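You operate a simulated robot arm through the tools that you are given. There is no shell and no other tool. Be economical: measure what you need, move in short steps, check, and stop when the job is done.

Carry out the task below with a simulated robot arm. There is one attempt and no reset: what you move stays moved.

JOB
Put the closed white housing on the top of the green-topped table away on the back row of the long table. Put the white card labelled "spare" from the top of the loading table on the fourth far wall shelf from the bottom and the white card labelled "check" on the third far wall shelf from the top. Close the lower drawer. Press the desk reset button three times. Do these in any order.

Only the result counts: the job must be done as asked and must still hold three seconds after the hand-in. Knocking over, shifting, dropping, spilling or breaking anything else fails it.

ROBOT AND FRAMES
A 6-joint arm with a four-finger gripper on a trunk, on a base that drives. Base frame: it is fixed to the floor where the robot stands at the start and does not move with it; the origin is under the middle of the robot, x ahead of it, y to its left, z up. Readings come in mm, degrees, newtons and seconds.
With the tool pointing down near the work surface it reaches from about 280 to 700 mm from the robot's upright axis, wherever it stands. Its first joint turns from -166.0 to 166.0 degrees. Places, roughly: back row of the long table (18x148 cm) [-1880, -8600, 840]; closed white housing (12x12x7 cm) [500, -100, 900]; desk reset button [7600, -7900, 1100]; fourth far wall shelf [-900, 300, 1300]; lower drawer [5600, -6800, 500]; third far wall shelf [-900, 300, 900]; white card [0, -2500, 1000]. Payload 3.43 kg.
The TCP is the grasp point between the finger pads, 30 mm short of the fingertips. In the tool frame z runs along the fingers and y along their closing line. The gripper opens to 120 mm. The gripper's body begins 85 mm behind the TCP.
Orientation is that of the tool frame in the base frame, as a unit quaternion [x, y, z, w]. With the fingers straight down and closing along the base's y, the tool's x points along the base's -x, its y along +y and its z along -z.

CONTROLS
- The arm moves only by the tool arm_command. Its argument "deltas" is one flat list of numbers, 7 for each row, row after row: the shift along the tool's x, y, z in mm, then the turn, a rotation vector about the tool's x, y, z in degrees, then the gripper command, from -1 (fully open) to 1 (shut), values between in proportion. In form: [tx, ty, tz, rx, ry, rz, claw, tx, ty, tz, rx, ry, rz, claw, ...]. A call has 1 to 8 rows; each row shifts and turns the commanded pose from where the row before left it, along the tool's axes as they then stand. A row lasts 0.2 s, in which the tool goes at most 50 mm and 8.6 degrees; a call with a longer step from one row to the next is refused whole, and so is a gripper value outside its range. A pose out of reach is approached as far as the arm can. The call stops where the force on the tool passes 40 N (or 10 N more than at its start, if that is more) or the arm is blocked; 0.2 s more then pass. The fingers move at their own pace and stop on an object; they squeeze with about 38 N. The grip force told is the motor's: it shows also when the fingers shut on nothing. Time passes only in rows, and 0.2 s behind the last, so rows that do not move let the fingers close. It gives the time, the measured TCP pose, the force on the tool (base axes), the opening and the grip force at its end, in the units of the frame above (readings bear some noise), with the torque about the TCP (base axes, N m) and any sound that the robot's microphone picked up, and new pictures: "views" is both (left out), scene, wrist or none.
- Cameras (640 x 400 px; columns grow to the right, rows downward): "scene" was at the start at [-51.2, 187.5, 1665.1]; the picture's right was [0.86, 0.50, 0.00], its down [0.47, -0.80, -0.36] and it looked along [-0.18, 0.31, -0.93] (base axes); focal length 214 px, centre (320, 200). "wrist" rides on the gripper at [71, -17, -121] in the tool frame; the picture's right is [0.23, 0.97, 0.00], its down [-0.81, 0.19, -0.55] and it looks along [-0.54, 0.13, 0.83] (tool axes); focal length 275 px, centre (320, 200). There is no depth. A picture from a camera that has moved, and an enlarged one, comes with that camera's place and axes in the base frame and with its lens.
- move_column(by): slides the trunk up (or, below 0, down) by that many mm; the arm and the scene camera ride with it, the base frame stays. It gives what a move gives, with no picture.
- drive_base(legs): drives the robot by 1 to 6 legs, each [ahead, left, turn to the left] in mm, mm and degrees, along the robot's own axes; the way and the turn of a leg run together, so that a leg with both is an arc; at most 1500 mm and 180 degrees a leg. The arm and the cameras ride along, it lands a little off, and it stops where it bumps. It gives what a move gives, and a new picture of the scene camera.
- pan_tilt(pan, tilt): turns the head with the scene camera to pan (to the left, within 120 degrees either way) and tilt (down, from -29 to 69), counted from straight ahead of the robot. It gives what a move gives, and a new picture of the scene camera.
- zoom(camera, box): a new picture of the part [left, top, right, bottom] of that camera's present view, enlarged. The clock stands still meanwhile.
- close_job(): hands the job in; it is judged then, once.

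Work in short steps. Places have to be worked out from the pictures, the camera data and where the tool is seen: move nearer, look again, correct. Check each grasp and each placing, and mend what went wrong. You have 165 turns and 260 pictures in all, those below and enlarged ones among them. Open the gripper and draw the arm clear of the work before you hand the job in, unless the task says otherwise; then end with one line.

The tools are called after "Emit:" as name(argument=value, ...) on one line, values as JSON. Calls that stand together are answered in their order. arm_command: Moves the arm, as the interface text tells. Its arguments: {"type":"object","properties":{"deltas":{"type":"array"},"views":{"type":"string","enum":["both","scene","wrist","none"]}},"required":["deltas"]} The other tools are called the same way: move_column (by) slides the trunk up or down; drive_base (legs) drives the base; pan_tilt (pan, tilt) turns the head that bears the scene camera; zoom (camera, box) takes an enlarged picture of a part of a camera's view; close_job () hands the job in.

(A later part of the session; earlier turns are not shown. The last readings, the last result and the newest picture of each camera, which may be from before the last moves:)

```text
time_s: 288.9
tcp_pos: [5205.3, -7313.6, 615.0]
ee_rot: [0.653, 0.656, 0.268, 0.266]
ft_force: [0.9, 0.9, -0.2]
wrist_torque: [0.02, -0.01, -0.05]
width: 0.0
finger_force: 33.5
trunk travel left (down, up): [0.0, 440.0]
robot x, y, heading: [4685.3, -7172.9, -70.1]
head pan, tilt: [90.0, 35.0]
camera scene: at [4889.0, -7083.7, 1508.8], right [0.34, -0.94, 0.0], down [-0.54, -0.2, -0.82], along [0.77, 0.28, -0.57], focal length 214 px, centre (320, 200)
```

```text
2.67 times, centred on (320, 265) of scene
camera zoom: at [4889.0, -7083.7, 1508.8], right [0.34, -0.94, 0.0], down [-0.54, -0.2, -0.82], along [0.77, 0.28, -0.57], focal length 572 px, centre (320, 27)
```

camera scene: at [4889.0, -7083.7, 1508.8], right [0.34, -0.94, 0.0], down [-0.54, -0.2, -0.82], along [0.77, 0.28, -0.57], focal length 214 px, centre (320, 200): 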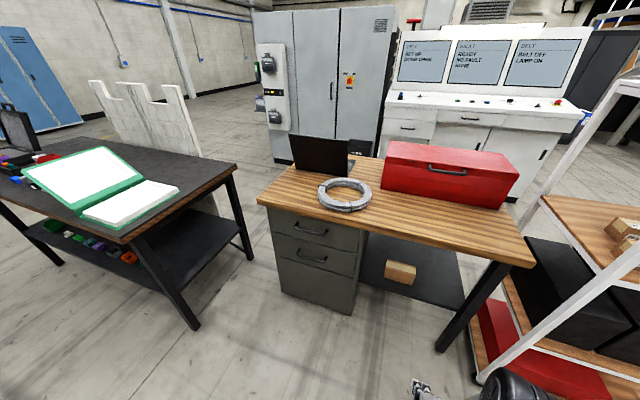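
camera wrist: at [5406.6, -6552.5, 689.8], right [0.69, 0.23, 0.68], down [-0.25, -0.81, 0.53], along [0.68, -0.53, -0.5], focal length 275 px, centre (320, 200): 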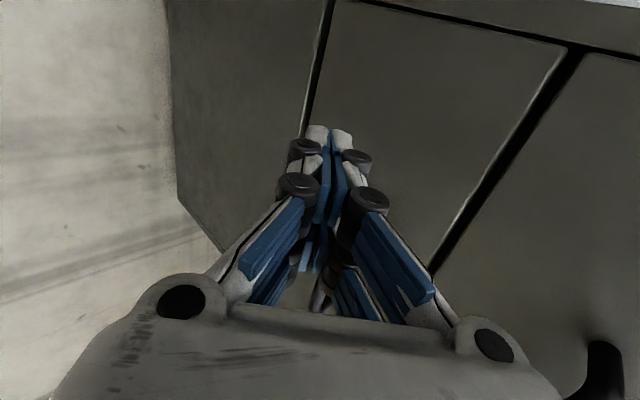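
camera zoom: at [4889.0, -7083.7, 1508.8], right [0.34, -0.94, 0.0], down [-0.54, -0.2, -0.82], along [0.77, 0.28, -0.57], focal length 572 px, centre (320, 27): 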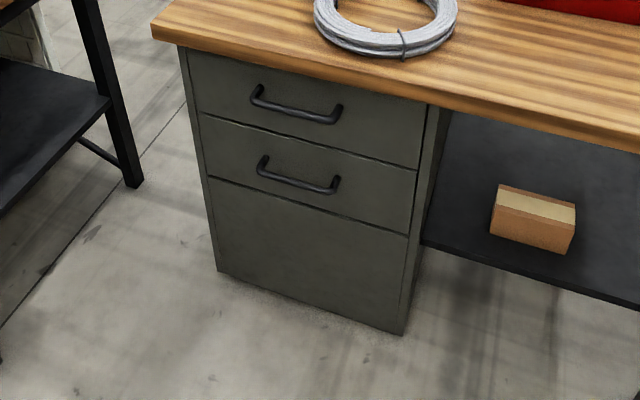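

Drawer is closed. I raise arm and trunk, then look north for the way back to the loading table.

Emit:
arm_command(deltas=[0, 30, -30, 0, 0, 0, -1, 0, 30, -30, 0, 0, 0, -1, 0, 30, -30, 0, 0, 0, -1, 0, 30, -30, 0, 0, 0, -1, 0, 30, -30, 0, 0, 0, -1], views="none")

Emit:
move_column(by=240)

Emit:
pan_tilt(pan=120, tilt=20)

Emit:
pan_tilt(pan=-120, tilt=20)

```text
time_s: 290.1
tcp_pos: [5206.4, -7313.0, 826.7]
ee_rot: [0.654, 0.655, 0.269, 0.266]
ft_force: [0.3, 0.4, -0.1]
wrist_torque: [0.0, -0.02, 0.02]
width: 89.4
finger_force: 0.0
trunk travel left (down, up): [0.0, 440.0]
robot x, y, heading: [4687.5, -7182.5, -69.9]
head pan, tilt: [90.0, 35.0]
```

```text
time_s: 292.6
tcp_pos: [5205.6, -7312.6, 1067.4]
ee_rot: [0.653, 0.656, 0.268, 0.266]
ft_force: [0.3, -0.9, 0.5]
wrist_torque: [0.02, 0.04, 0.02]
width: 120.1
finger_force: 0.1
trunk travel left (down, up): [-240.0, 200.0]
robot x, y, heading: [4685.7, -7177.9, -69.8]
head pan, tilt: [90.0, 35.0]
```

```text
time_s: 293.6
tcp_pos: [5206.9, -7313.7, 1066.4]
ee_rot: [0.653, 0.656, 0.268, 0.266]
ft_force: [0.6, -0.4, 0.5]
wrist_torque: [0.01, -0.04, -0.01]
width: 119.8
finger_force: 0.1
trunk travel left (down, up): [-240.0, 200.0]
robot x, y, heading: [4682.7, -7180.8, -69.9]
head pan, tilt: [120.0, 20.0]
camera scene: at [4866.2, -7042.5, 1772.6], right [0.77, -0.64, 0.0], down [-0.22, -0.26, -0.94], along [0.6, 0.72, -0.34], focal length 214 px, centre (320, 200)
```

scene: 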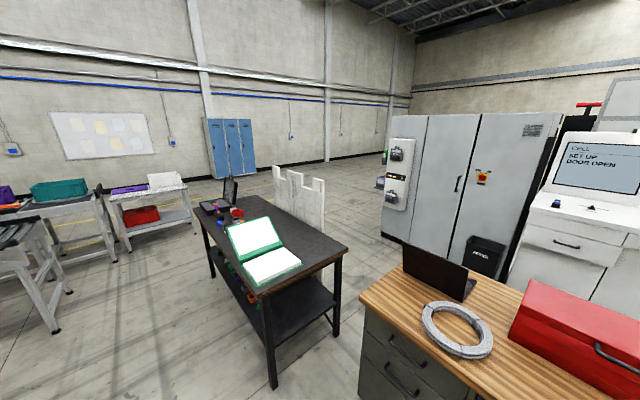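

```text
time_s: 296.9
tcp_pos: [5206.4, -7312.6, 1067.5]
ee_rot: [0.654, 0.656, 0.268, 0.265]
ft_force: [0.2, 0.1, -0.4]
wrist_torque: [-0.01, 0.05, 0.01]
width: 119.9
finger_force: 0.0
trunk travel left (down, up): [-240.0, 200.0]
robot x, y, heading: [4684.3, -7178.6, -70.1]
head pan, tilt: [-120.0, 20.0]
camera scene: at [4714.6, -7097.7, 1772.7], right [0.17, 0.98, 0.0], down [0.34, -0.06, -0.94], along [-0.93, 0.16, -0.34], focal length 214 px, centre (320, 200)
```

scene: 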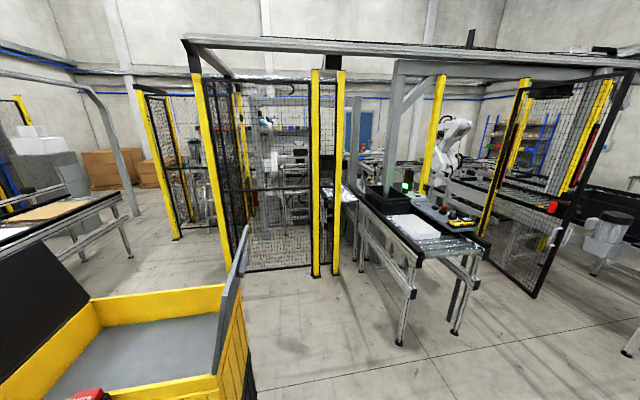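

I drive north along x≈4560 to y≈-5200 and look again.

Emit:
drive_base(legs=[[-951, 282, 0], [-951, 282, 0]])

Emit:
pan_tilt(pan=120, tilt=20)

```text
time_s: 306.8
tcp_pos: [5092.6, -5334.5, 1066.5]
ee_rot: [0.654, 0.655, 0.268, 0.267]
ft_force: [-0.4, 0.2, -0.1]
wrist_torque: [0.02, 0.02, -0.01]
width: 120.1
finger_force: 0.0
trunk travel left (down, up): [-240.0, 200.0]
robot x, y, heading: [4572.9, -5198.1, -70.4]
head pan, tilt: [-120.0, 20.0]
camera scene: at [4602.6, -5117.2, 1772.6], right [0.18, 0.98, 0.0], down [0.34, -0.06, -0.94], along [-0.92, 0.17, -0.34], focal length 214 px, centre (320, 200)
```

scene: 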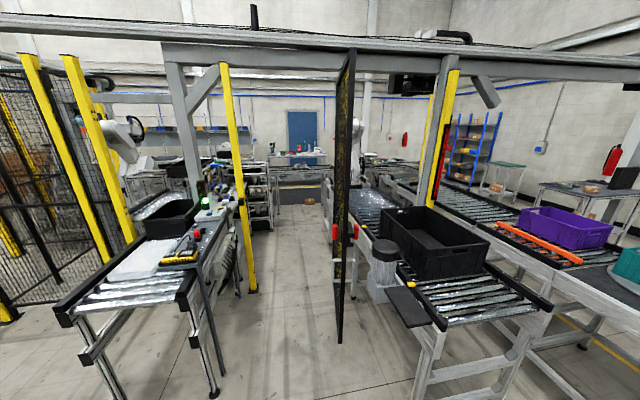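

```text
time_s: 310.2
tcp_pos: [5093.7, -5335.8, 1066.0]
ee_rot: [0.654, 0.655, 0.269, 0.267]
ft_force: [-0.2, 0.7, 0.5]
wrist_torque: [0.01, 0.03, 0.0]
width: 119.9
finger_force: 0.0
trunk travel left (down, up): [-240.0, 200.0]
robot x, y, heading: [4570.6, -5201.4, -70.1]
head pan, tilt: [120.0, 20.0]
camera scene: at [4754.5, -5063.3, 1772.7], right [0.76, -0.65, 0.0], down [-0.22, -0.26, -0.94], along [0.61, 0.72, -0.34], focal length 214 px, centre (320, 200)
```

scene: 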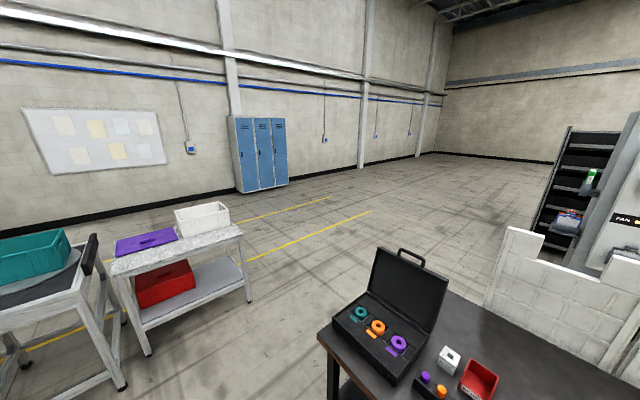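

White table ends at x≈5340; I go round its east side to the open corridor in the north.

Emit:
drive_base(legs=[[-1263, 329, 0], [395, 1239, 0], [-1410, 510, 0]])

Emit:
pan_tilt(pan=-120, tilt=20)

```text
time_s: 330.0
tcp_pos: [6290.3, -2483.1, 1067.0]
ee_rot: [0.652, 0.657, 0.269, 0.266]
ft_force: [0.1, -0.3, 1.4]
wrist_torque: [-0.03, -0.01, 0.01]
width: 120.0
finger_force: 0.1
trunk travel left (down, up): [-240.0, 200.0]
robot x, y, heading: [5767.5, -2352.6, -69.8]
head pan, tilt: [120.0, 20.0]
camera scene: at [5949.2, -2212.8, 1772.6], right [0.77, -0.64, 0.0], down [-0.22, -0.26, -0.94], along [0.6, 0.72, -0.34], focal length 214 px, centre (320, 200)
```

scene: 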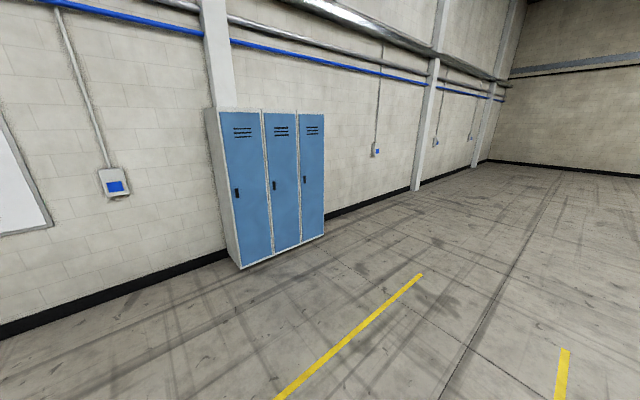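

```text
time_s: 333.4
tcp_pos: [6291.0, -2483.2, 1067.0]
ee_rot: [0.653, 0.657, 0.269, 0.265]
ft_force: [-0.2, -1.1, -0.1]
wrist_torque: [-0.01, 0.0, -0.02]
width: 120.4
finger_force: 0.0
trunk travel left (down, up): [-240.0, 200.0]
robot x, y, heading: [5767.7, -2349.6, -70.0]
head pan, tilt: [-120.0, 20.0]
camera scene: at [5797.9, -2268.9, 1772.7], right [0.17, 0.99, 0.0], down [0.34, -0.06, -0.94], along [-0.93, 0.16, -0.34], focal length 214 px, centre (320, 200)
```

scene: 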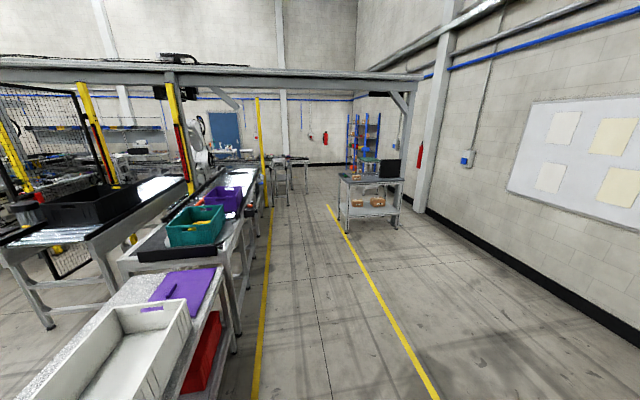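

Corridor is clear along y≈-1900. I drive west to the loading table's west side.

Emit:
drive_base(legs=[[-891, -1131, 0], [-573, -1281, 0], [-620, -1264, 0], [-799, -880, 0]])

```text
time_s: 359.4
tcp_pos: [1023.8, -1341.9, 1067.2]
ee_rot: [0.654, 0.654, 0.269, 0.268]
ft_force: [-0.1, -0.3, 0.0]
wrist_torque: [-0.01, -0.05, 0.01]
width: 119.9
finger_force: 0.0
trunk travel left (down, up): [-240.0, 200.0]
robot x, y, heading: [499.8, -1206.7, -70.4]
head pan, tilt: [-120.0, 20.0]
camera scene: at [532.2, -1123.6, 1772.7], right [0.18, 0.98, 0.0], down [0.34, -0.06, -0.94], along [-0.92, 0.17, -0.34], focal length 214 px, centre (320, 200)
```

scene: 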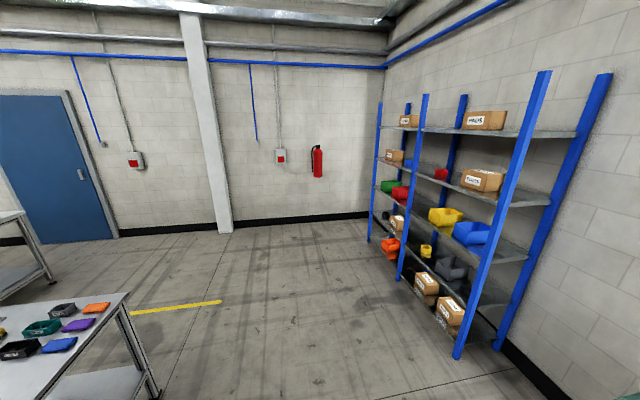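

Now to the west side of the loading table, with the trunk raised for clearance.

Emit:
move_column(by=150)

Emit:
drive_base(legs=[[-526, -1299, 0], [1080, -393, 0]])

Emit:
pan_tilt(pan=70, tilt=45)

```text
time_s: 361.1
tcp_pos: [1023.2, -1342.1, 1216.7]
ee_rot: [0.655, 0.654, 0.268, 0.267]
ft_force: [-0.6, -0.4, -0.1]
wrist_torque: [-0.03, 0.01, -0.02]
width: 119.9
finger_force: 0.1
trunk travel left (down, up): [-390.0, 50.0]
robot x, y, heading: [499.8, -1206.1, -70.3]
head pan, tilt: [-120.0, 20.0]
```

```text
time_s: 373.6
tcp_pos: [-381.8, -2440.7, 1217.2]
ee_rot: [0.654, 0.655, 0.268, 0.267]
ft_force: [0.5, -0.4, 0.4]
wrist_torque: [0.0, 0.02, 0.0]
width: 119.9
finger_force: 0.1
trunk travel left (down, up): [-390.0, 50.0]
robot x, y, heading: [-904.4, -2305.2, -70.3]
head pan, tilt: [-120.0, 20.0]
camera scene: at [-873.1, -2223.9, 1922.7], right [0.18, 0.98, 0.0], down [0.34, -0.06, -0.94], along [-0.92, 0.17, -0.34], focal length 214 px, centre (320, 200)
```

scene: 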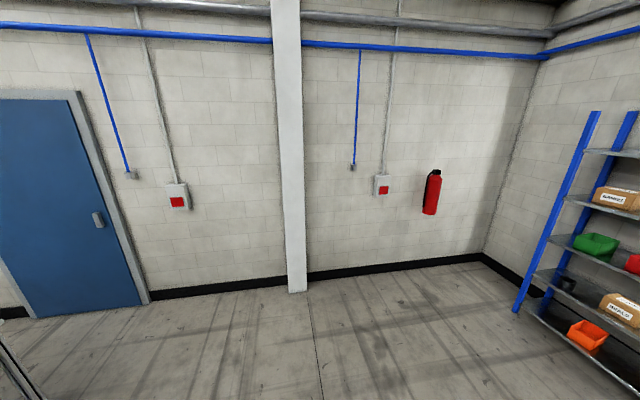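

```text
time_s: 376.4
tcp_pos: [-382.2, -2440.2, 1216.7]
ee_rot: [0.654, 0.655, 0.268, 0.266]
ft_force: [-0.4, 0.3, 0.1]
wrist_torque: [0.0, -0.02, 0.03]
width: 120.2
finger_force: 0.2
trunk travel left (down, up): [-390.0, 50.0]
robot x, y, heading: [-902.4, -2306.8, -70.1]
head pan, tilt: [70.0, 45.0]
camera scene: at [-700.1, -2240.4, 1884.0], right [0.0, -1.0, 0.0], down [-0.71, 0.0, -0.71], along [0.71, 0.0, -0.71], focal length 214 px, centre (320, 200)
```

scene: 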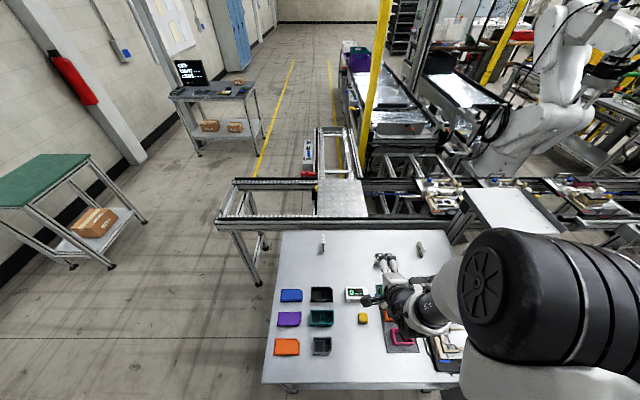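

Emit:
zoom(camera="scene", box=[280, 220, 360, 270])

Emit:
zoom(camera="scene", box=[370, 225, 450, 275])

```text
8.00 times, centred on (320, 245) of scene
camera zoom: at [-700.1, -2240.4, 1884.0], right [0.0, -1.0, 0.0], down [-0.71, 0.0, -0.71], along [0.71, 0.0, -0.71], focal length 1716 px, centre (320, -160)
```

zoom: 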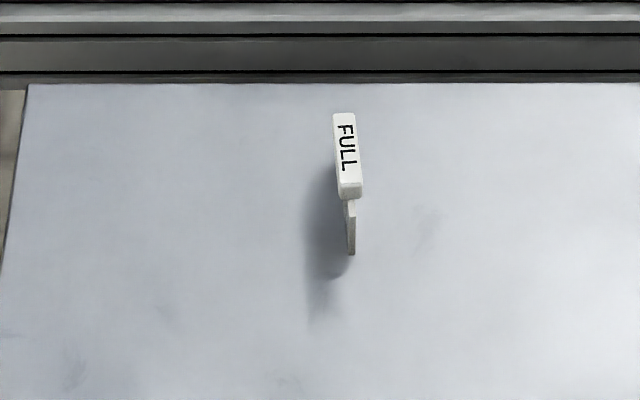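

```text
8.00 times, centred on (410, 250) of scene
camera zoom: at [-700.1, -2240.4, 1884.0], right [0.0, -1.0, 0.0], down [-0.71, 0.0, -0.71], along [0.71, 0.0, -0.71], focal length 1716 px, centre (-400, -200)
```

zoom: 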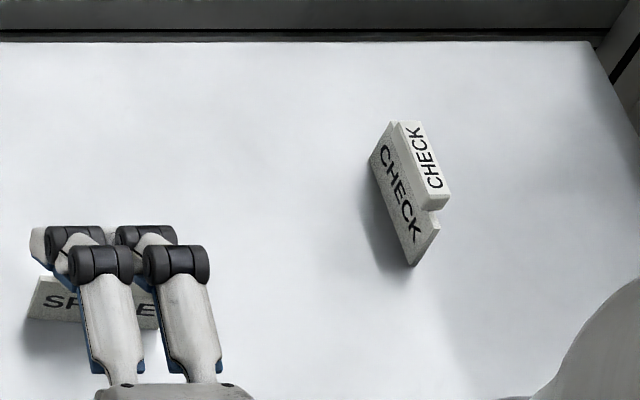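

Three cards: FULL (left), SPARE (middle) and CHECK (right), each an upright plate with a thicker top bar. I'd grip them upright with the tool tilted 45° and fingers closing horizontally, so I roll the tool -90° about its axis.

Emit:
arm_command(deltas=[0, 0, 0, 0, 0, -8.5, -1, 0, 0, 0, 0, 0, -8.5, -1, 0, 0, 0, 0, 0, -8.5, -1, 0, 0, 0, 0, 0, -8.5, -1, 0, 0, 0, 0, 0, -8.5, -1, 0, 0, 0, 0, 0, -8.5, -1], views="none")

Emit:
arm_command(deltas=[0, 0, 0, 0, 0, -8.5, -1, 0, 0, 0, 0, 0, -8.5, -1, 0, 0, 0, 0, 0, -8.5, -1, 0, 0, 0, 0, 0, -8.5, -1, 0, 0, 0, 0, 0, -5, -1, 0, 0, 0, 0, 0, 0, -1], views="both")

```text
time_s: 377.8
tcp_pos: [-383.0, -2441.2, 1218.2]
ee_rot: [0.307, 0.873, 0.127, 0.357]
ft_force: [-0.3, 0.5, -0.2]
wrist_torque: [-0.01, 0.02, 0.06]
width: 120.1
finger_force: 0.1
trunk travel left (down, up): [-390.0, 50.0]
robot x, y, heading: [-904.7, -2307.8, -70.0]
head pan, tilt: [70.0, 45.0]
```

```text
time_s: 379.2
tcp_pos: [-376.9, -2445.5, 1222.8]
ee_rot: [-0.001, 0.927, 0.007, 0.376]
ft_force: [0.9, 0.5, -0.2]
wrist_torque: [-0.03, 0.01, 0.01]
width: 120.0
finger_force: 0.1
out of reach, approached as far as the arm can: row 5
trunk travel left (down, up): [-390.0, 50.0]
robot x, y, heading: [-904.1, -2305.6, -70.3]
head pan, tilt: [70.0, 45.0]
camera scene: at [-700.0, -2239.9, 1884.0], right [0.0, -1.0, 0.0], down [-0.71, 0.0, -0.71], along [0.71, 0.0, -0.71], focal length 214 px, centre (320, 200)
camera wrist: at [-510.7, -2463.8, 1260.5], right [-0.17, 0.97, -0.15], down [0.2, 0.18, 0.96], along [0.97, 0.14, -0.22], focal length 275 px, centre (320, 200)
```

scene: 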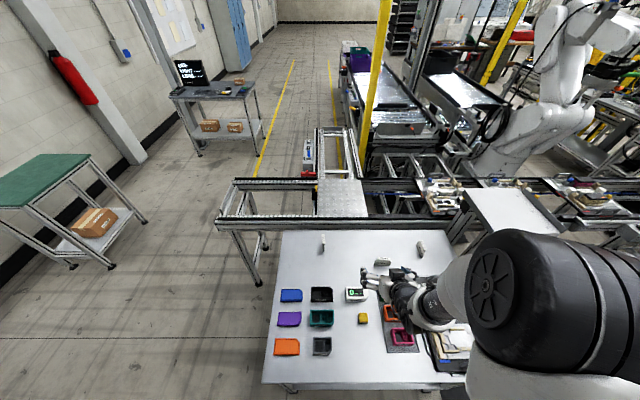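
wrist: 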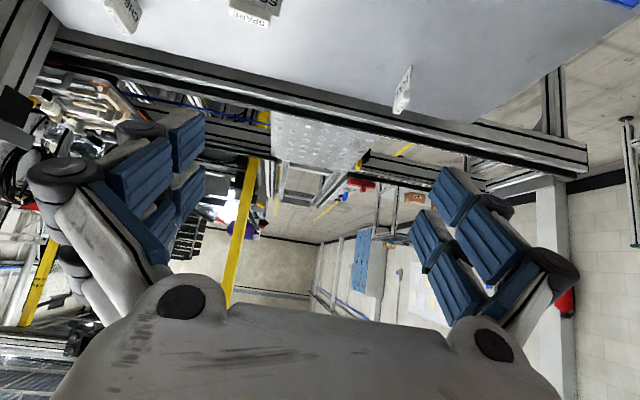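

Roll works. I zoom on SPARE and CHECK now.

Emit:
zoom(camera="scene", box=[340, 230, 436, 290])

Emit:
zoom(camera="wrist", box=[80, 0, 320, 60])

```text
6.67 times, centred on (388, 260) of scene
camera zoom: at [-700.0, -2239.9, 1884.0], right [0.0, -1.0, 0.0], down [-0.71, 0.0, -0.71], along [0.71, 0.0, -0.71], focal length 1430 px, centre (-133, -200)
```

zoom: 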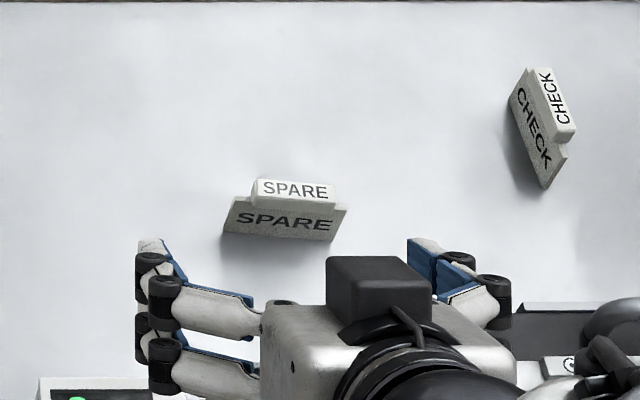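

```text
2.67 times, centred on (200, 30) of wrist
camera zoom: at [-510.7, -2463.8, 1260.5], right [-0.17, 0.97, -0.15], down [0.2, 0.18, 0.96], along [0.97, 0.14, -0.22], focal length 734 px, centre (640, 653)
```

zoom: 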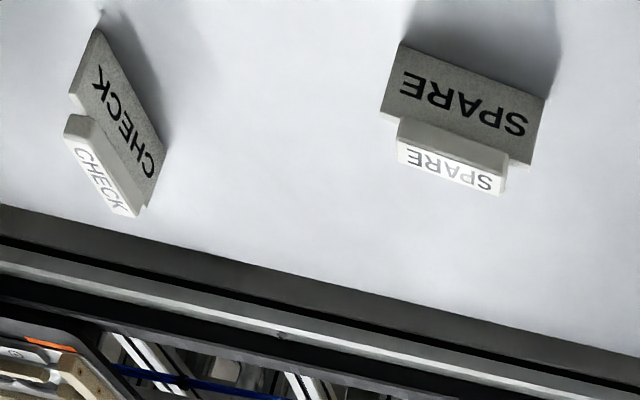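

Triangulated: SPARE bar top centre (-156, -2556, ~930), plate along y (~5° yaw), ~86 wide; CHECK bar (-74, -2778, ~925) along x; table z≈872. I'll take SPARE by its plate sides with this 45° tool. Lower trunk and drive near.

Emit:
move_column(by=-190)

Emit:
drive_base(legs=[[130, 24, 0]])

Emit:
arm_command(deltas=[-2.9, 0, 2.9, 3.5, 0, 3.5, -1], views="wrist")

```text
time_s: 381.3
tcp_pos: [-376.4, -2446.5, 1034.0]
ee_rot: [0.0, 0.927, 0.007, 0.376]
ft_force: [-0.7, -0.7, -0.4]
wrist_torque: [0.01, -0.03, -0.01]
width: 120.2
finger_force: 0.1
trunk travel left (down, up): [-200.0, 240.0]
robot x, y, heading: [-904.4, -2306.8, -70.5]
head pan, tilt: [70.0, 45.0]
```

```text
time_s: 382.6
tcp_pos: [-310.0, -2562.1, 1033.0]
ee_rot: [0.0, 0.927, 0.008, 0.376]
ft_force: [0.3, -0.6, 0.5]
wrist_torque: [0.0, -0.01, 0.03]
width: 120.2
finger_force: 0.0
trunk travel left (down, up): [-200.0, 240.0]
robot x, y, heading: [-835.2, -2420.1, -70.4]
head pan, tilt: [70.0, 45.0]
camera scene: at [-632.8, -2356.4, 1693.9], right [0.0, -1.0, 0.0], down [-0.71, 0.0, -0.71], along [0.71, 0.0, -0.71], focal length 214 px, centre (320, 200)
```

scene: 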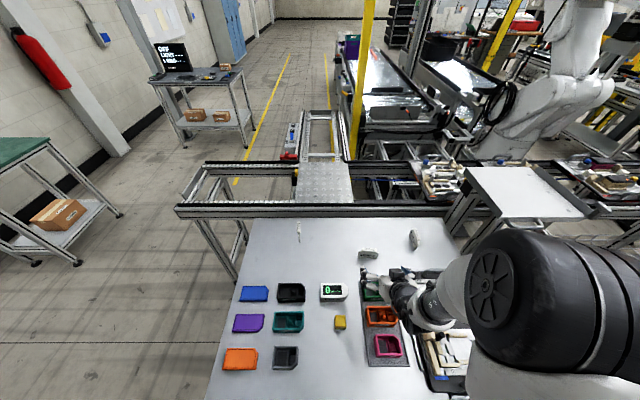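

```text
time_s: 383.0
tcp_pos: [-297.3, -2553.8, 1039.1]
ee_rot: [0.046, 0.927, -0.003, 0.373]
ft_force: [1.0, -0.2, 0.3]
wrist_torque: [-0.05, -0.02, 0.03]
width: 120.0
finger_force: 0.1
out of reach, approached as far as the arm can: row 1
trunk travel left (down, up): [-200.0, 240.0]
robot x, y, heading: [-841.2, -2419.1, -70.2]
head pan, tilt: [70.0, 45.0]
camera wrist: at [-432.6, -2560.3, 1076.6], right [-0.08, 0.99, -0.13], down [0.22, 0.15, 0.97], along [0.97, 0.05, -0.23], focal length 275 px, centre (320, 200)
```

wrist: 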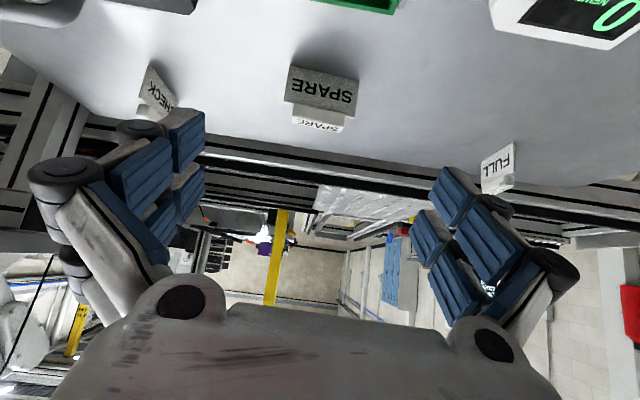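

SPARE centre ≈ (-165, -2560); the tool axis points straight at it. I advance 140 mm along the tool axis and check.

Emit:
arm_command(deltas=[0, 0, 35, 0, 0, 0, -1, 0, 0, 35, 0, 0, 0, -1, 0, 0, 35, 0, 0, 0, -1, 0, 0, 35, 0, 0, 0, -1], views="wrist")

```text
time_s: 384.0
tcp_pos: [-196.8, -2567.6, 939.2]
ee_rot: [0.039, 0.926, -0.007, 0.375]
ft_force: [0.7, -0.2, 0.5]
wrist_torque: [0.04, -0.02, -0.02]
width: 119.5
finger_force: 0.0
out of reach, approached as far as the arm can: row 1, 3
trunk travel left (down, up): [-200.0, 240.0]
robot x, y, heading: [-838.1, -2418.6, -70.2]
head pan, tilt: [70.0, 45.0]
camera wrist: at [-332.4, -2575.7, 977.5], right [-0.09, 0.99, -0.14], down [0.21, 0.16, 0.96], along [0.97, 0.06, -0.22], focal length 275 px, centre (320, 200)
```

wrist: 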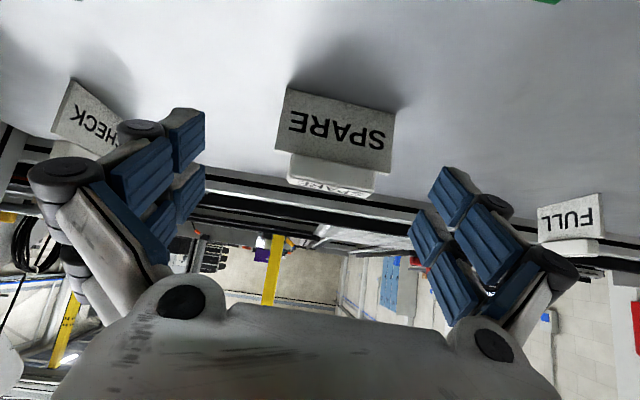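

Plate centre y≈-2560; I correct +10 mm sideways and go in the last 50 mm.

Emit:
arm_command(deltas=[0, 10, 15, 0, 0, 0, -1, 0, 0, 20, 0, 0, 0, -1, 0, 0, 14, 0, 0, 0, -1], views="wrist")

```text
time_s: 384.8
tcp_pos: [-165.6, -2569.8, 904.5]
ee_rot: [0.04, 0.926, -0.008, 0.374]
ft_force: [0.2, 0.2, -0.2]
wrist_torque: [0.02, 0.02, 0.02]
width: 120.0
finger_force: 0.1
out of reach, approached as far as the arm can: row 1
trunk travel left (down, up): [-200.0, 240.0]
robot x, y, heading: [-835.8, -2422.7, -70.2]
head pan, tilt: [70.0, 45.0]
camera wrist: at [-301.4, -2575.5, 942.5], right [-0.09, 0.99, -0.15], down [0.21, 0.16, 0.96], along [0.97, 0.05, -0.22], focal length 275 px, centre (320, 200)
```

wrist: 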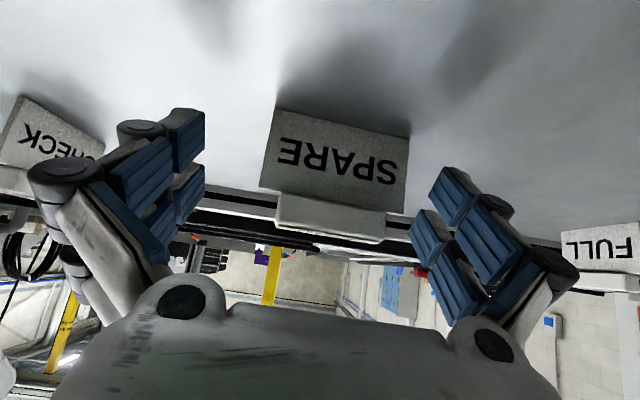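

The arm won't shift +y further, so I nudge the base +8 mm in y, then close.

Emit:
drive_base(legs=[[-8, 3, 0]])

Emit:
arm_command(deltas=[0, 0, 3, 0, 0, 0, 0, 0, 0, 0, 0, 0, 0, 1, 0, 0, 0, 0, 0, 0, 1, 0, 0, 0, 0, 0, 0, 1, 0, 0, 0, 0, 0, 0, 1], views="wrist")

```text
time_s: 385.5
tcp_pos: [-166.6, -2559.8, 905.7]
ee_rot: [0.04, 0.926, -0.008, 0.376]
ft_force: [-0.2, 0.1, 0.4]
wrist_torque: [-0.02, 0.0, 0.01]
width: 120.0
finger_force: 0.0
trunk travel left (down, up): [-200.0, 240.0]
robot x, y, heading: [-836.4, -2410.9, -70.0]
head pan, tilt: [70.0, 45.0]
camera scene: at [-633.4, -2345.6, 1693.9], right [0.0, -1.0, 0.0], down [-0.71, 0.0, -0.71], along [0.71, 0.0, -0.71], focal length 214 px, centre (320, 200)
```

scene: 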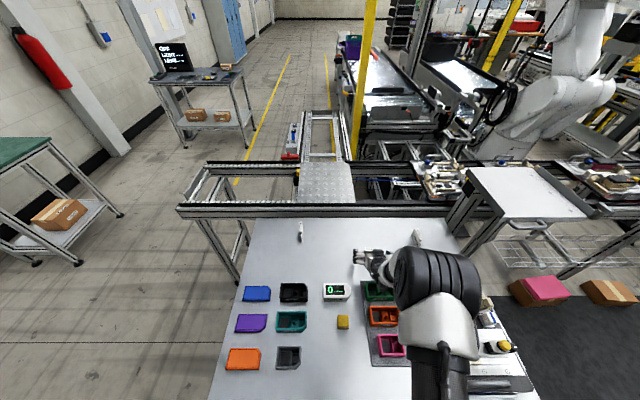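

```text
time_s: 386.7
tcp_pos: [-163.5, -2560.5, 902.2]
ee_rot: [0.039, 0.926, -0.009, 0.374]
ft_force: [-0.6, 1.6, 1.9]
wrist_torque: [0.02, -0.02, 0.04]
width: 82.9
finger_force: 37.8
trunk travel left (down, up): [-200.0, 240.0]
robot x, y, heading: [-837.6, -2413.9, -69.7]
head pan, tilt: [70.0, 45.0]
camera wrist: at [-299.2, -2567.2, 941.0], right [-0.09, 0.99, -0.15], down [0.21, 0.16, 0.96], along [0.97, 0.05, -0.22], focal length 275 px, centre (320, 200)
```

wrist: 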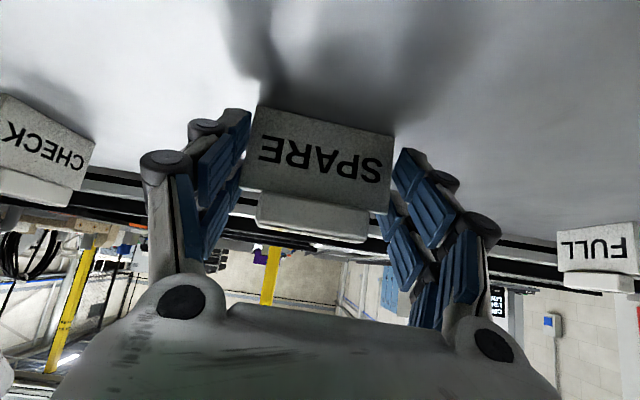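

Gripped at 83 mm. I lift straight up.

Emit:
arm_command(deltas=[-14, 0, -14, 0, 0, 0, 1, -27, 0, -28, 0, 0, 0, 1, -27, 0, -28, 0, 0, 0, 1, -27, 0, -28, 0, 0, 0, 1], views="both")

```text
time_s: 387.7
tcp_pos: [-165.4, -2563.3, 1040.8]
ee_rot: [0.039, 0.926, -0.008, 0.375]
ft_force: [-0.4, -0.8, 0.3]
wrist_torque: [-0.01, 0.01, 0.02]
width: 82.9
finger_force: 38.0
trunk travel left (down, up): [-200.0, 240.0]
robot x, y, heading: [-833.8, -2411.9, -70.0]
head pan, tilt: [70.0, 45.0]
camera scene: at [-634.3, -2346.3, 1694.1], right [0.0, -1.0, 0.0], down [-0.71, 0.0, -0.71], along [0.71, 0.0, -0.71], focal length 214 px, centre (320, 200)
camera wrist: at [-301.1, -2569.1, 1077.8], right [-0.09, 0.99, -0.15], down [0.21, 0.16, 0.96], along [0.97, 0.05, -0.22], focal length 275 px, centre (320, 200)
```

scene: 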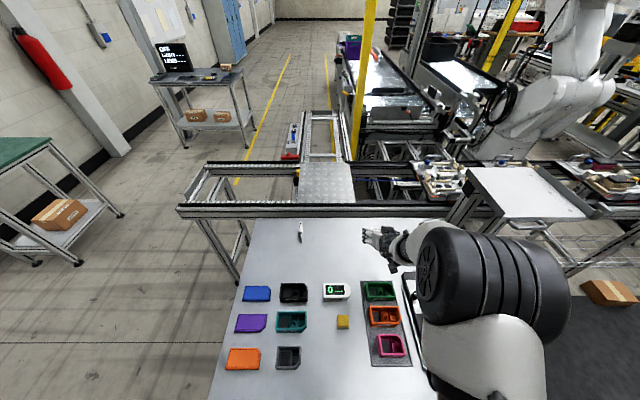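
wrist: 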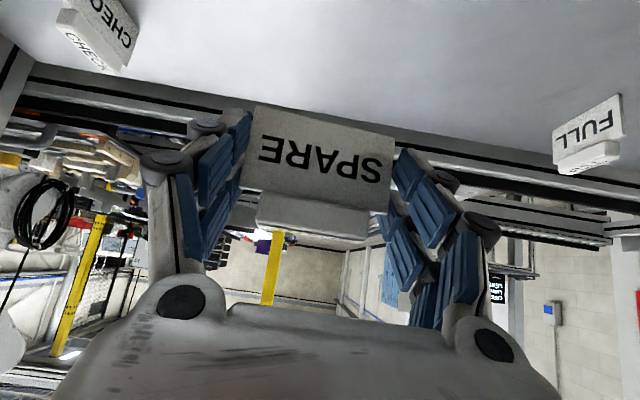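

SPARE is held upright. I retract the arm a bit, raise, back away from the table and turn towards the shelf rack.

Emit:
arm_command(deltas=[28.6, -3.2, -27.7, 0, 0, 0, 1, 28.6, -3.2, -27.7, 0, 0, 0, 1, 28.6, -3.2, -27.7, 0, 0, 0, 1, -28, 0, -29, 0, 0, 0, 1, -28, 0, -29, 0, 0, 0, 1], views="none")

Emit:
move_column(by=240)

Emit:
drive_base(legs=[[-372, -290, 0], [0, 0, 103]])

Emit:
pan_tilt(pan=60, tilt=20)

```text
time_s: 388.9
tcp_pos: [-286.0, -2563.9, 1120.6]
ee_rot: [0.039, 0.926, -0.008, 0.375]
ft_force: [-0.5, 0.6, 0.3]
wrist_torque: [0.0, -0.01, -0.03]
width: 82.9
finger_force: 38.1
trunk travel left (down, up): [-200.0, 240.0]
robot x, y, heading: [-834.8, -2409.3, -70.2]
head pan, tilt: [70.0, 45.0]
```

```text
time_s: 391.4
tcp_pos: [-282.6, -2564.1, 1360.3]
ee_rot: [0.039, 0.926, -0.008, 0.375]
ft_force: [0.3, -0.2, -0.7]
wrist_torque: [0.0, 0.01, 0.0]
width: 83.1
finger_force: 37.9
trunk travel left (down, up): [-440.0, 0.0]
robot x, y, heading: [-838.0, -2409.5, -70.4]
head pan, tilt: [70.0, 45.0]
```

```text
time_s: 398.6
tcp_pos: [-1206.4, -1586.2, 1361.4]
ee_rot: [0.698, -0.61, -0.288, -0.241]
ft_force: [0.4, 0.2, 0.2]
wrist_torque: [-0.01, 0.0, 0.02]
width: 82.5
finger_force: 38.0
trunk travel left (down, up): [-440.0, 0.0]
robot x, y, heading: [-1234.2, -2161.1, 32.1]
head pan, tilt: [70.0, 45.0]
camera scene: at [-1347.6, -1972.7, 1934.0], right [0.98, 0.21, 0.0], down [0.15, -0.69, -0.71], along [-0.15, 0.69, -0.71], focal length 214 px, centre (320, 200)
```

scene: 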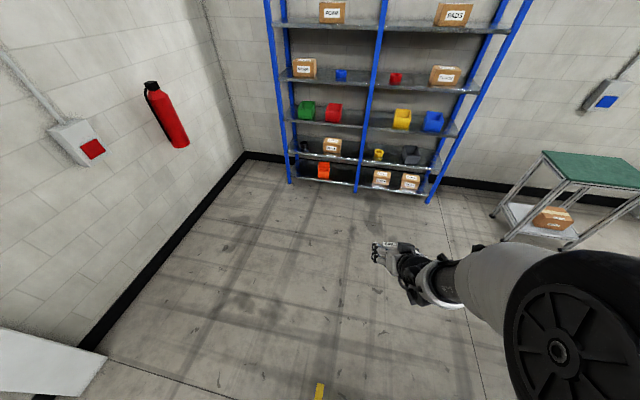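

```text
time_s: 399.4
tcp_pos: [-1206.0, -1584.9, 1359.0]
ee_rot: [0.698, -0.61, -0.288, -0.242]
ft_force: [-0.4, 0.8, -0.5]
wrist_torque: [0.01, 0.01, 0.0]
width: 82.5
finger_force: 38.1
trunk travel left (down, up): [-440.0, 0.0]
robot x, y, heading: [-1241.7, -2160.2, 32.2]
head pan, tilt: [60.0, 20.0]
camera scene: at [-1334.1, -1958.9, 1972.6], right [1.0, 0.04, 0.0], down [0.01, -0.34, -0.94], along [-0.04, 0.94, -0.34], focal length 214 px, centre (320, 200)
```

scene: 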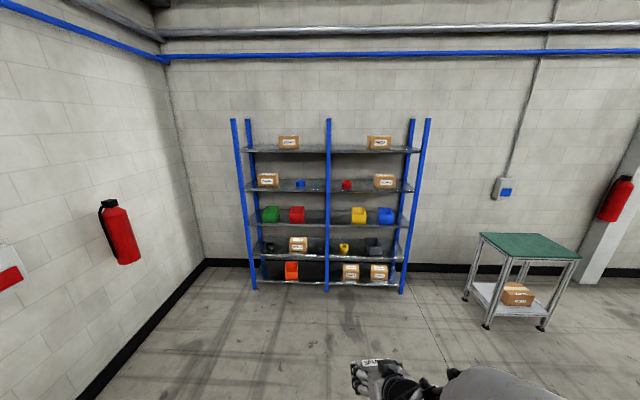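

Emit:
zoom(camera="scene", box=[315, 140, 443, 220])

Emit:
zoom(camera="scene", box=[315, 170, 443, 250])

```text
5.00 times, centred on (379, 180) of scene
camera zoom: at [-1334.1, -1958.9, 1972.6], right [1.0, 0.04, 0.0], down [0.01, -0.34, -0.94], along [-0.04, 0.94, -0.34], focal length 1072 px, centre (25, 300)
```

zoom: 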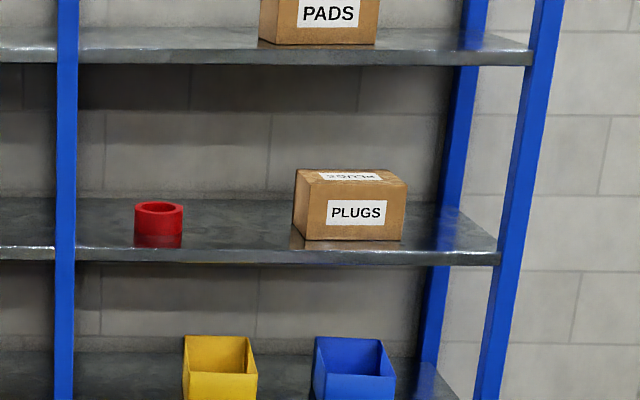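

```text
5.00 times, centred on (379, 210) of scene
camera zoom: at [-1334.1, -1958.9, 1972.6], right [1.0, 0.04, 0.0], down [0.01, -0.34, -0.94], along [-0.04, 0.94, -0.34], focal length 1072 px, centre (25, 150)
```

zoom: 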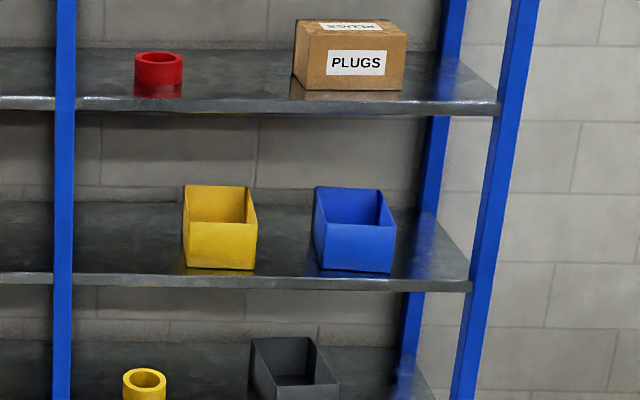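

SPARE goes on the 4th board (z≈1318) in the gap between the red ring and PLUGS (centre x≈-970). I drive up in front of it.

Emit:
drive_base(legs=[[482, 618, 0], [482, 618, 0], [0, 0, -8]])

Emit:
arm_command(deltas=[-31, 0, -32, 0, 0, 0, 1], views="wrist")

Emit:
pan_tilt(pan=70, tilt=35)

```text
time_s: 408.1
tcp_pos: [-990.8, -28.8, 1360.3]
ee_rot: [0.656, -0.655, -0.271, -0.259]
ft_force: [-0.1, 0.4, -0.7]
wrist_torque: [0.03, 0.03, 0.02]
width: 83.0
finger_force: 37.7
trunk travel left (down, up): [-440.0, 0.0]
robot x, y, heading: [-1095.0, -592.6, 24.7]
head pan, tilt: [60.0, 20.0]
camera scene: at [-1166.6, -382.4, 1972.6], right [1.0, -0.09, 0.0], down [-0.03, -0.34, -0.94], along [0.08, 0.94, -0.34], focal length 214 px, centre (320, 200)
```

scene: 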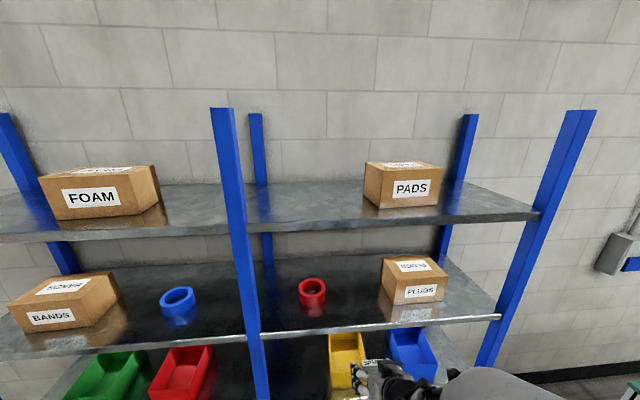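

```text
time_s: 408.5
tcp_pos: [-991.5, -31.4, 1405.0]
ee_rot: [0.656, -0.655, -0.27, -0.26]
ft_force: [-1.0, 0.3, -0.7]
wrist_torque: [0.03, 0.02, 0.0]
width: 82.9
finger_force: 38.4
trunk travel left (down, up): [-440.0, 0.0]
robot x, y, heading: [-1096.0, -591.8, 25.0]
head pan, tilt: [60.0, 20.0]
camera wrist: at [-972.5, -166.1, 1443.3], right [-0.97, -0.17, -0.15], down [-0.18, 0.2, 0.96], along [-0.14, 0.97, -0.22], focal length 275 px, centre (320, 200)
```

wrist: 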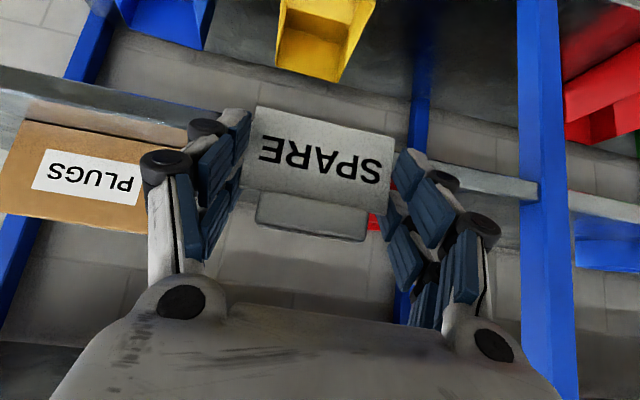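

```text
time_s: 409.3
tcp_pos: [-989.5, -28.9, 1405.3]
ee_rot: [0.656, -0.655, -0.271, -0.258]
ft_force: [0.5, 0.3, -0.6]
wrist_torque: [0.0, -0.05, -0.02]
width: 82.9
finger_force: 38.0
trunk travel left (down, up): [-440.0, 0.0]
robot x, y, heading: [-1098.3, -594.4, 24.8]
head pan, tilt: [70.0, 35.0]
camera scene: at [-1182.6, -387.4, 1948.8], right [1.0, 0.08, 0.0], down [0.05, -0.57, -0.82], along [-0.07, 0.82, -0.57], focal length 214 px, centre (320, 200)
```

scene: 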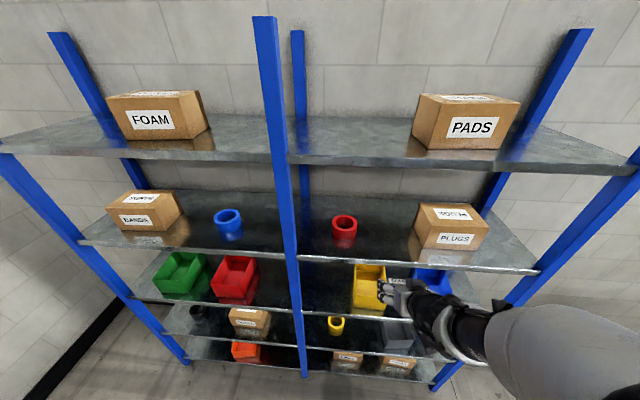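

Board front edge at y≈157, z≈1318; the gap spans x≈-1083..-830. I drive in so the card is over (-960, 250).

Emit:
drive_base(legs=[[144, 241, 0]])

Emit:
arm_command(deltas=[0, 0, 0, 0, 0, 0, 1], views="wrist")

```text
time_s: 411.2
tcp_pos: [-963.5, 249.1, 1405.7]
ee_rot: [0.657, -0.654, -0.271, -0.259]
ft_force: [-1.1, 1.3, 0.4]
wrist_torque: [-0.02, 0.01, -0.03]
width: 83.0
finger_force: 38.4
trunk travel left (down, up): [-440.0, 0.0]
robot x, y, heading: [-1068.9, -316.5, 24.7]
head pan, tilt: [70.0, 35.0]
camera scene: at [-1154.5, -109.3, 1948.8], right [1.0, 0.08, 0.0], down [0.05, -0.57, -0.82], along [-0.07, 0.82, -0.57], focal length 214 px, centre (320, 200)
```

scene: 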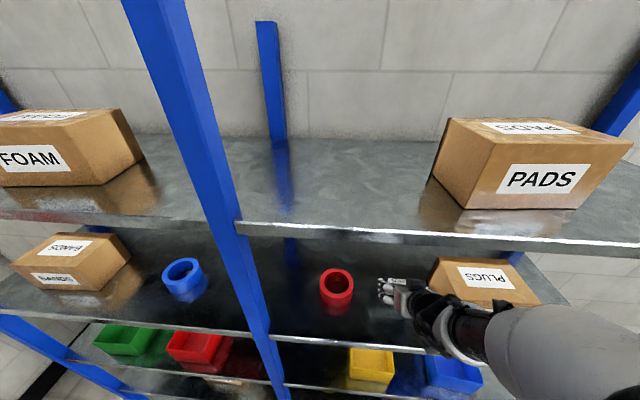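

```text
time_s: 411.6
tcp_pos: [-963.7, 249.0, 1404.3]
ee_rot: [0.657, -0.653, -0.272, -0.26]
ft_force: [-0.1, -0.6, -0.1]
wrist_torque: [-0.02, 0.0, 0.03]
width: 83.0
finger_force: 37.9
trunk travel left (down, up): [-440.0, 0.0]
robot x, y, heading: [-1069.1, -315.9, 24.9]
head pan, tilt: [70.0, 35.0]
camera wrist: at [-943.7, 113.6, 1442.7], right [-0.97, -0.17, -0.15], down [-0.18, 0.2, 0.96], along [-0.14, 0.96, -0.22], focal length 275 px, centre (320, 200)
```

wrist: 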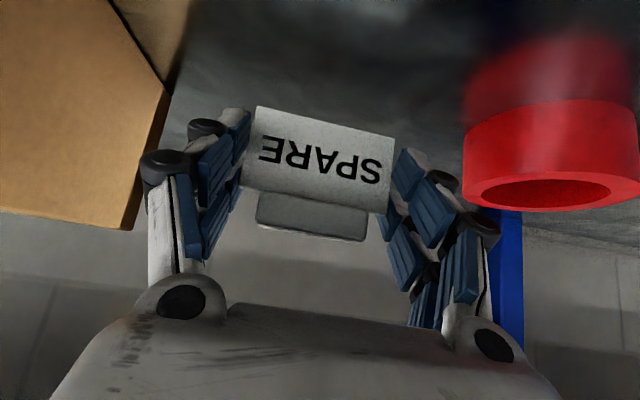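

Card sits centred between PLUGS (x≈-885) and the ring (x≈-1038). I lower it: 45 mm, then gently.

Emit:
arm_command(deltas=[15.7, 0, 16.1, 0, 0, 0, 1, 15.7, 0, 16.1, 0, 0, 0, 1, 2.1, 0, 2.15, 0, 0, 0, 1, 2.1, 0, 2.15, 0, 0, 0, 1], views="wrist")

```text
time_s: 412.6
tcp_pos: [-963.0, 249.1, 1357.1]
ee_rot: [0.656, -0.653, -0.273, -0.261]
ft_force: [1.2, 2.0, 25.7]
wrist_torque: [0.43, -0.42, 0.05]
width: 83.2
finger_force: 37.6
trunk travel left (down, up): [-440.0, 0.0]
robot x, y, heading: [-1067.6, -314.9, 25.0]
head pan, tilt: [70.0, 35.0]
camera wrist: at [-944.3, 114.0, 1393.5], right [-0.97, -0.17, -0.15], down [-0.18, 0.19, 0.97], along [-0.14, 0.97, -0.22], focal length 275 px, centre (320, 200)
```

wrist: 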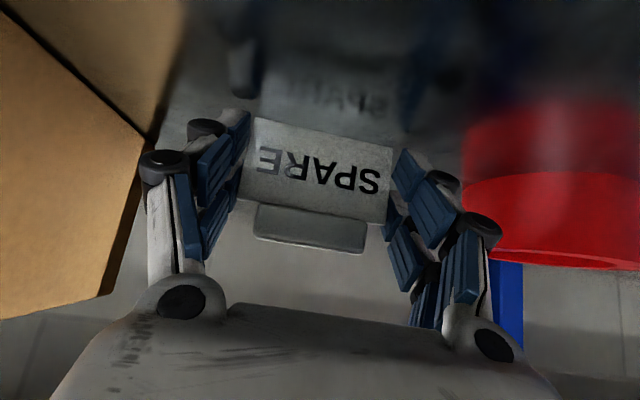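

Contact with the board. I relieve 3 mm and open just enough.

Emit:
arm_command(deltas=[-1.5, 0, -1.5, 0, 0, 0, 1, 0, 0, 0, 0, 0, 0, -0.45, 0, 0, 0, 0, 0, 0, -0.55, 0, 0, 0, 0, 0, 0, -0.55], views="wrist")

```text
time_s: 413.6
tcp_pos: [-962.3, 247.7, 1355.3]
ee_rot: [0.657, -0.655, -0.27, -0.259]
ft_force: [0.7, 0.3, -1.2]
wrist_torque: [0.01, -0.02, 0.0]
width: 93.4
finger_force: 0.0
trunk travel left (down, up): [-440.0, 0.0]
robot x, y, heading: [-1066.8, -315.8, 24.9]
head pan, tilt: [70.0, 35.0]
camera wrist: at [-944.3, 113.5, 1393.0], right [-0.97, -0.17, -0.15], down [-0.18, 0.2, 0.96], along [-0.14, 0.96, -0.22], focal length 275 px, centre (320, 200)
```

wrist: 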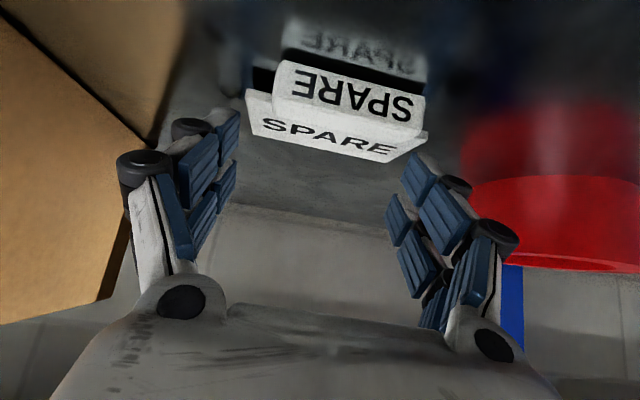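

SPARE tipped over on release and lies flat on the board (well inside the edge, label up). It rests on the right shelf; I retreat along the tool axis and look.

Emit:
arm_command(deltas=[0, 0, -20, 0, 0, 0, -0.55, 0, 0, -30, 0, 0, 0, -0.55, 0, 0, -30, 0, 0, 0, -0.55, -10, 0, -30, 0, 0, 0, -0.55], views="both")

```text
time_s: 414.6
tcp_pos: [-961.2, 178.7, 1443.5]
ee_rot: [0.656, -0.655, -0.271, -0.26]
ft_force: [-0.5, -0.9, 0.1]
wrist_torque: [-0.01, -0.02, 0.0]
width: 92.9
finger_force: 0.4
trunk travel left (down, up): [-440.0, 0.0]
robot x, y, heading: [-1068.5, -314.8, 24.8]
head pan, tilt: [70.0, 35.0]
camera scene: at [-1155.1, -112.1, 1949.1], right [1.0, 0.08, 0.0], down [0.05, -0.57, -0.82], along [-0.07, 0.82, -0.57], focal length 214 px, centre (320, 200)
camera wrist: at [-941.7, 42.3, 1480.3], right [-0.97, -0.17, -0.15], down [-0.18, 0.2, 0.96], along [-0.14, 0.96, -0.22], focal length 275 px, centre (320, 200)
```

scene: 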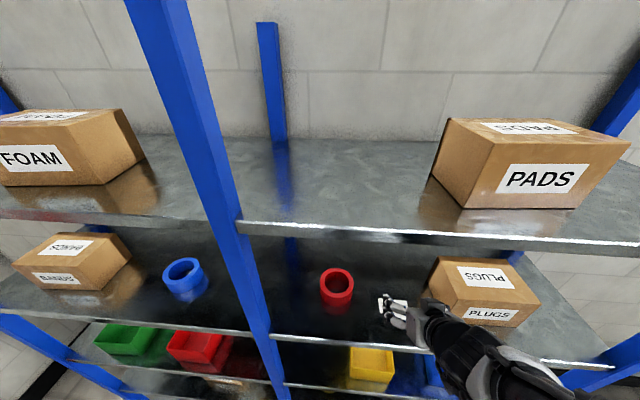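
wrist: 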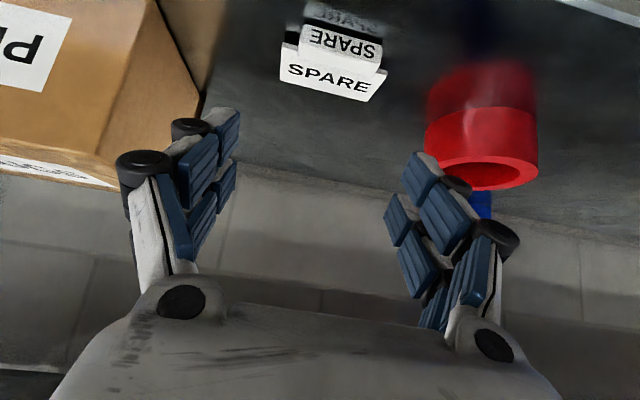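

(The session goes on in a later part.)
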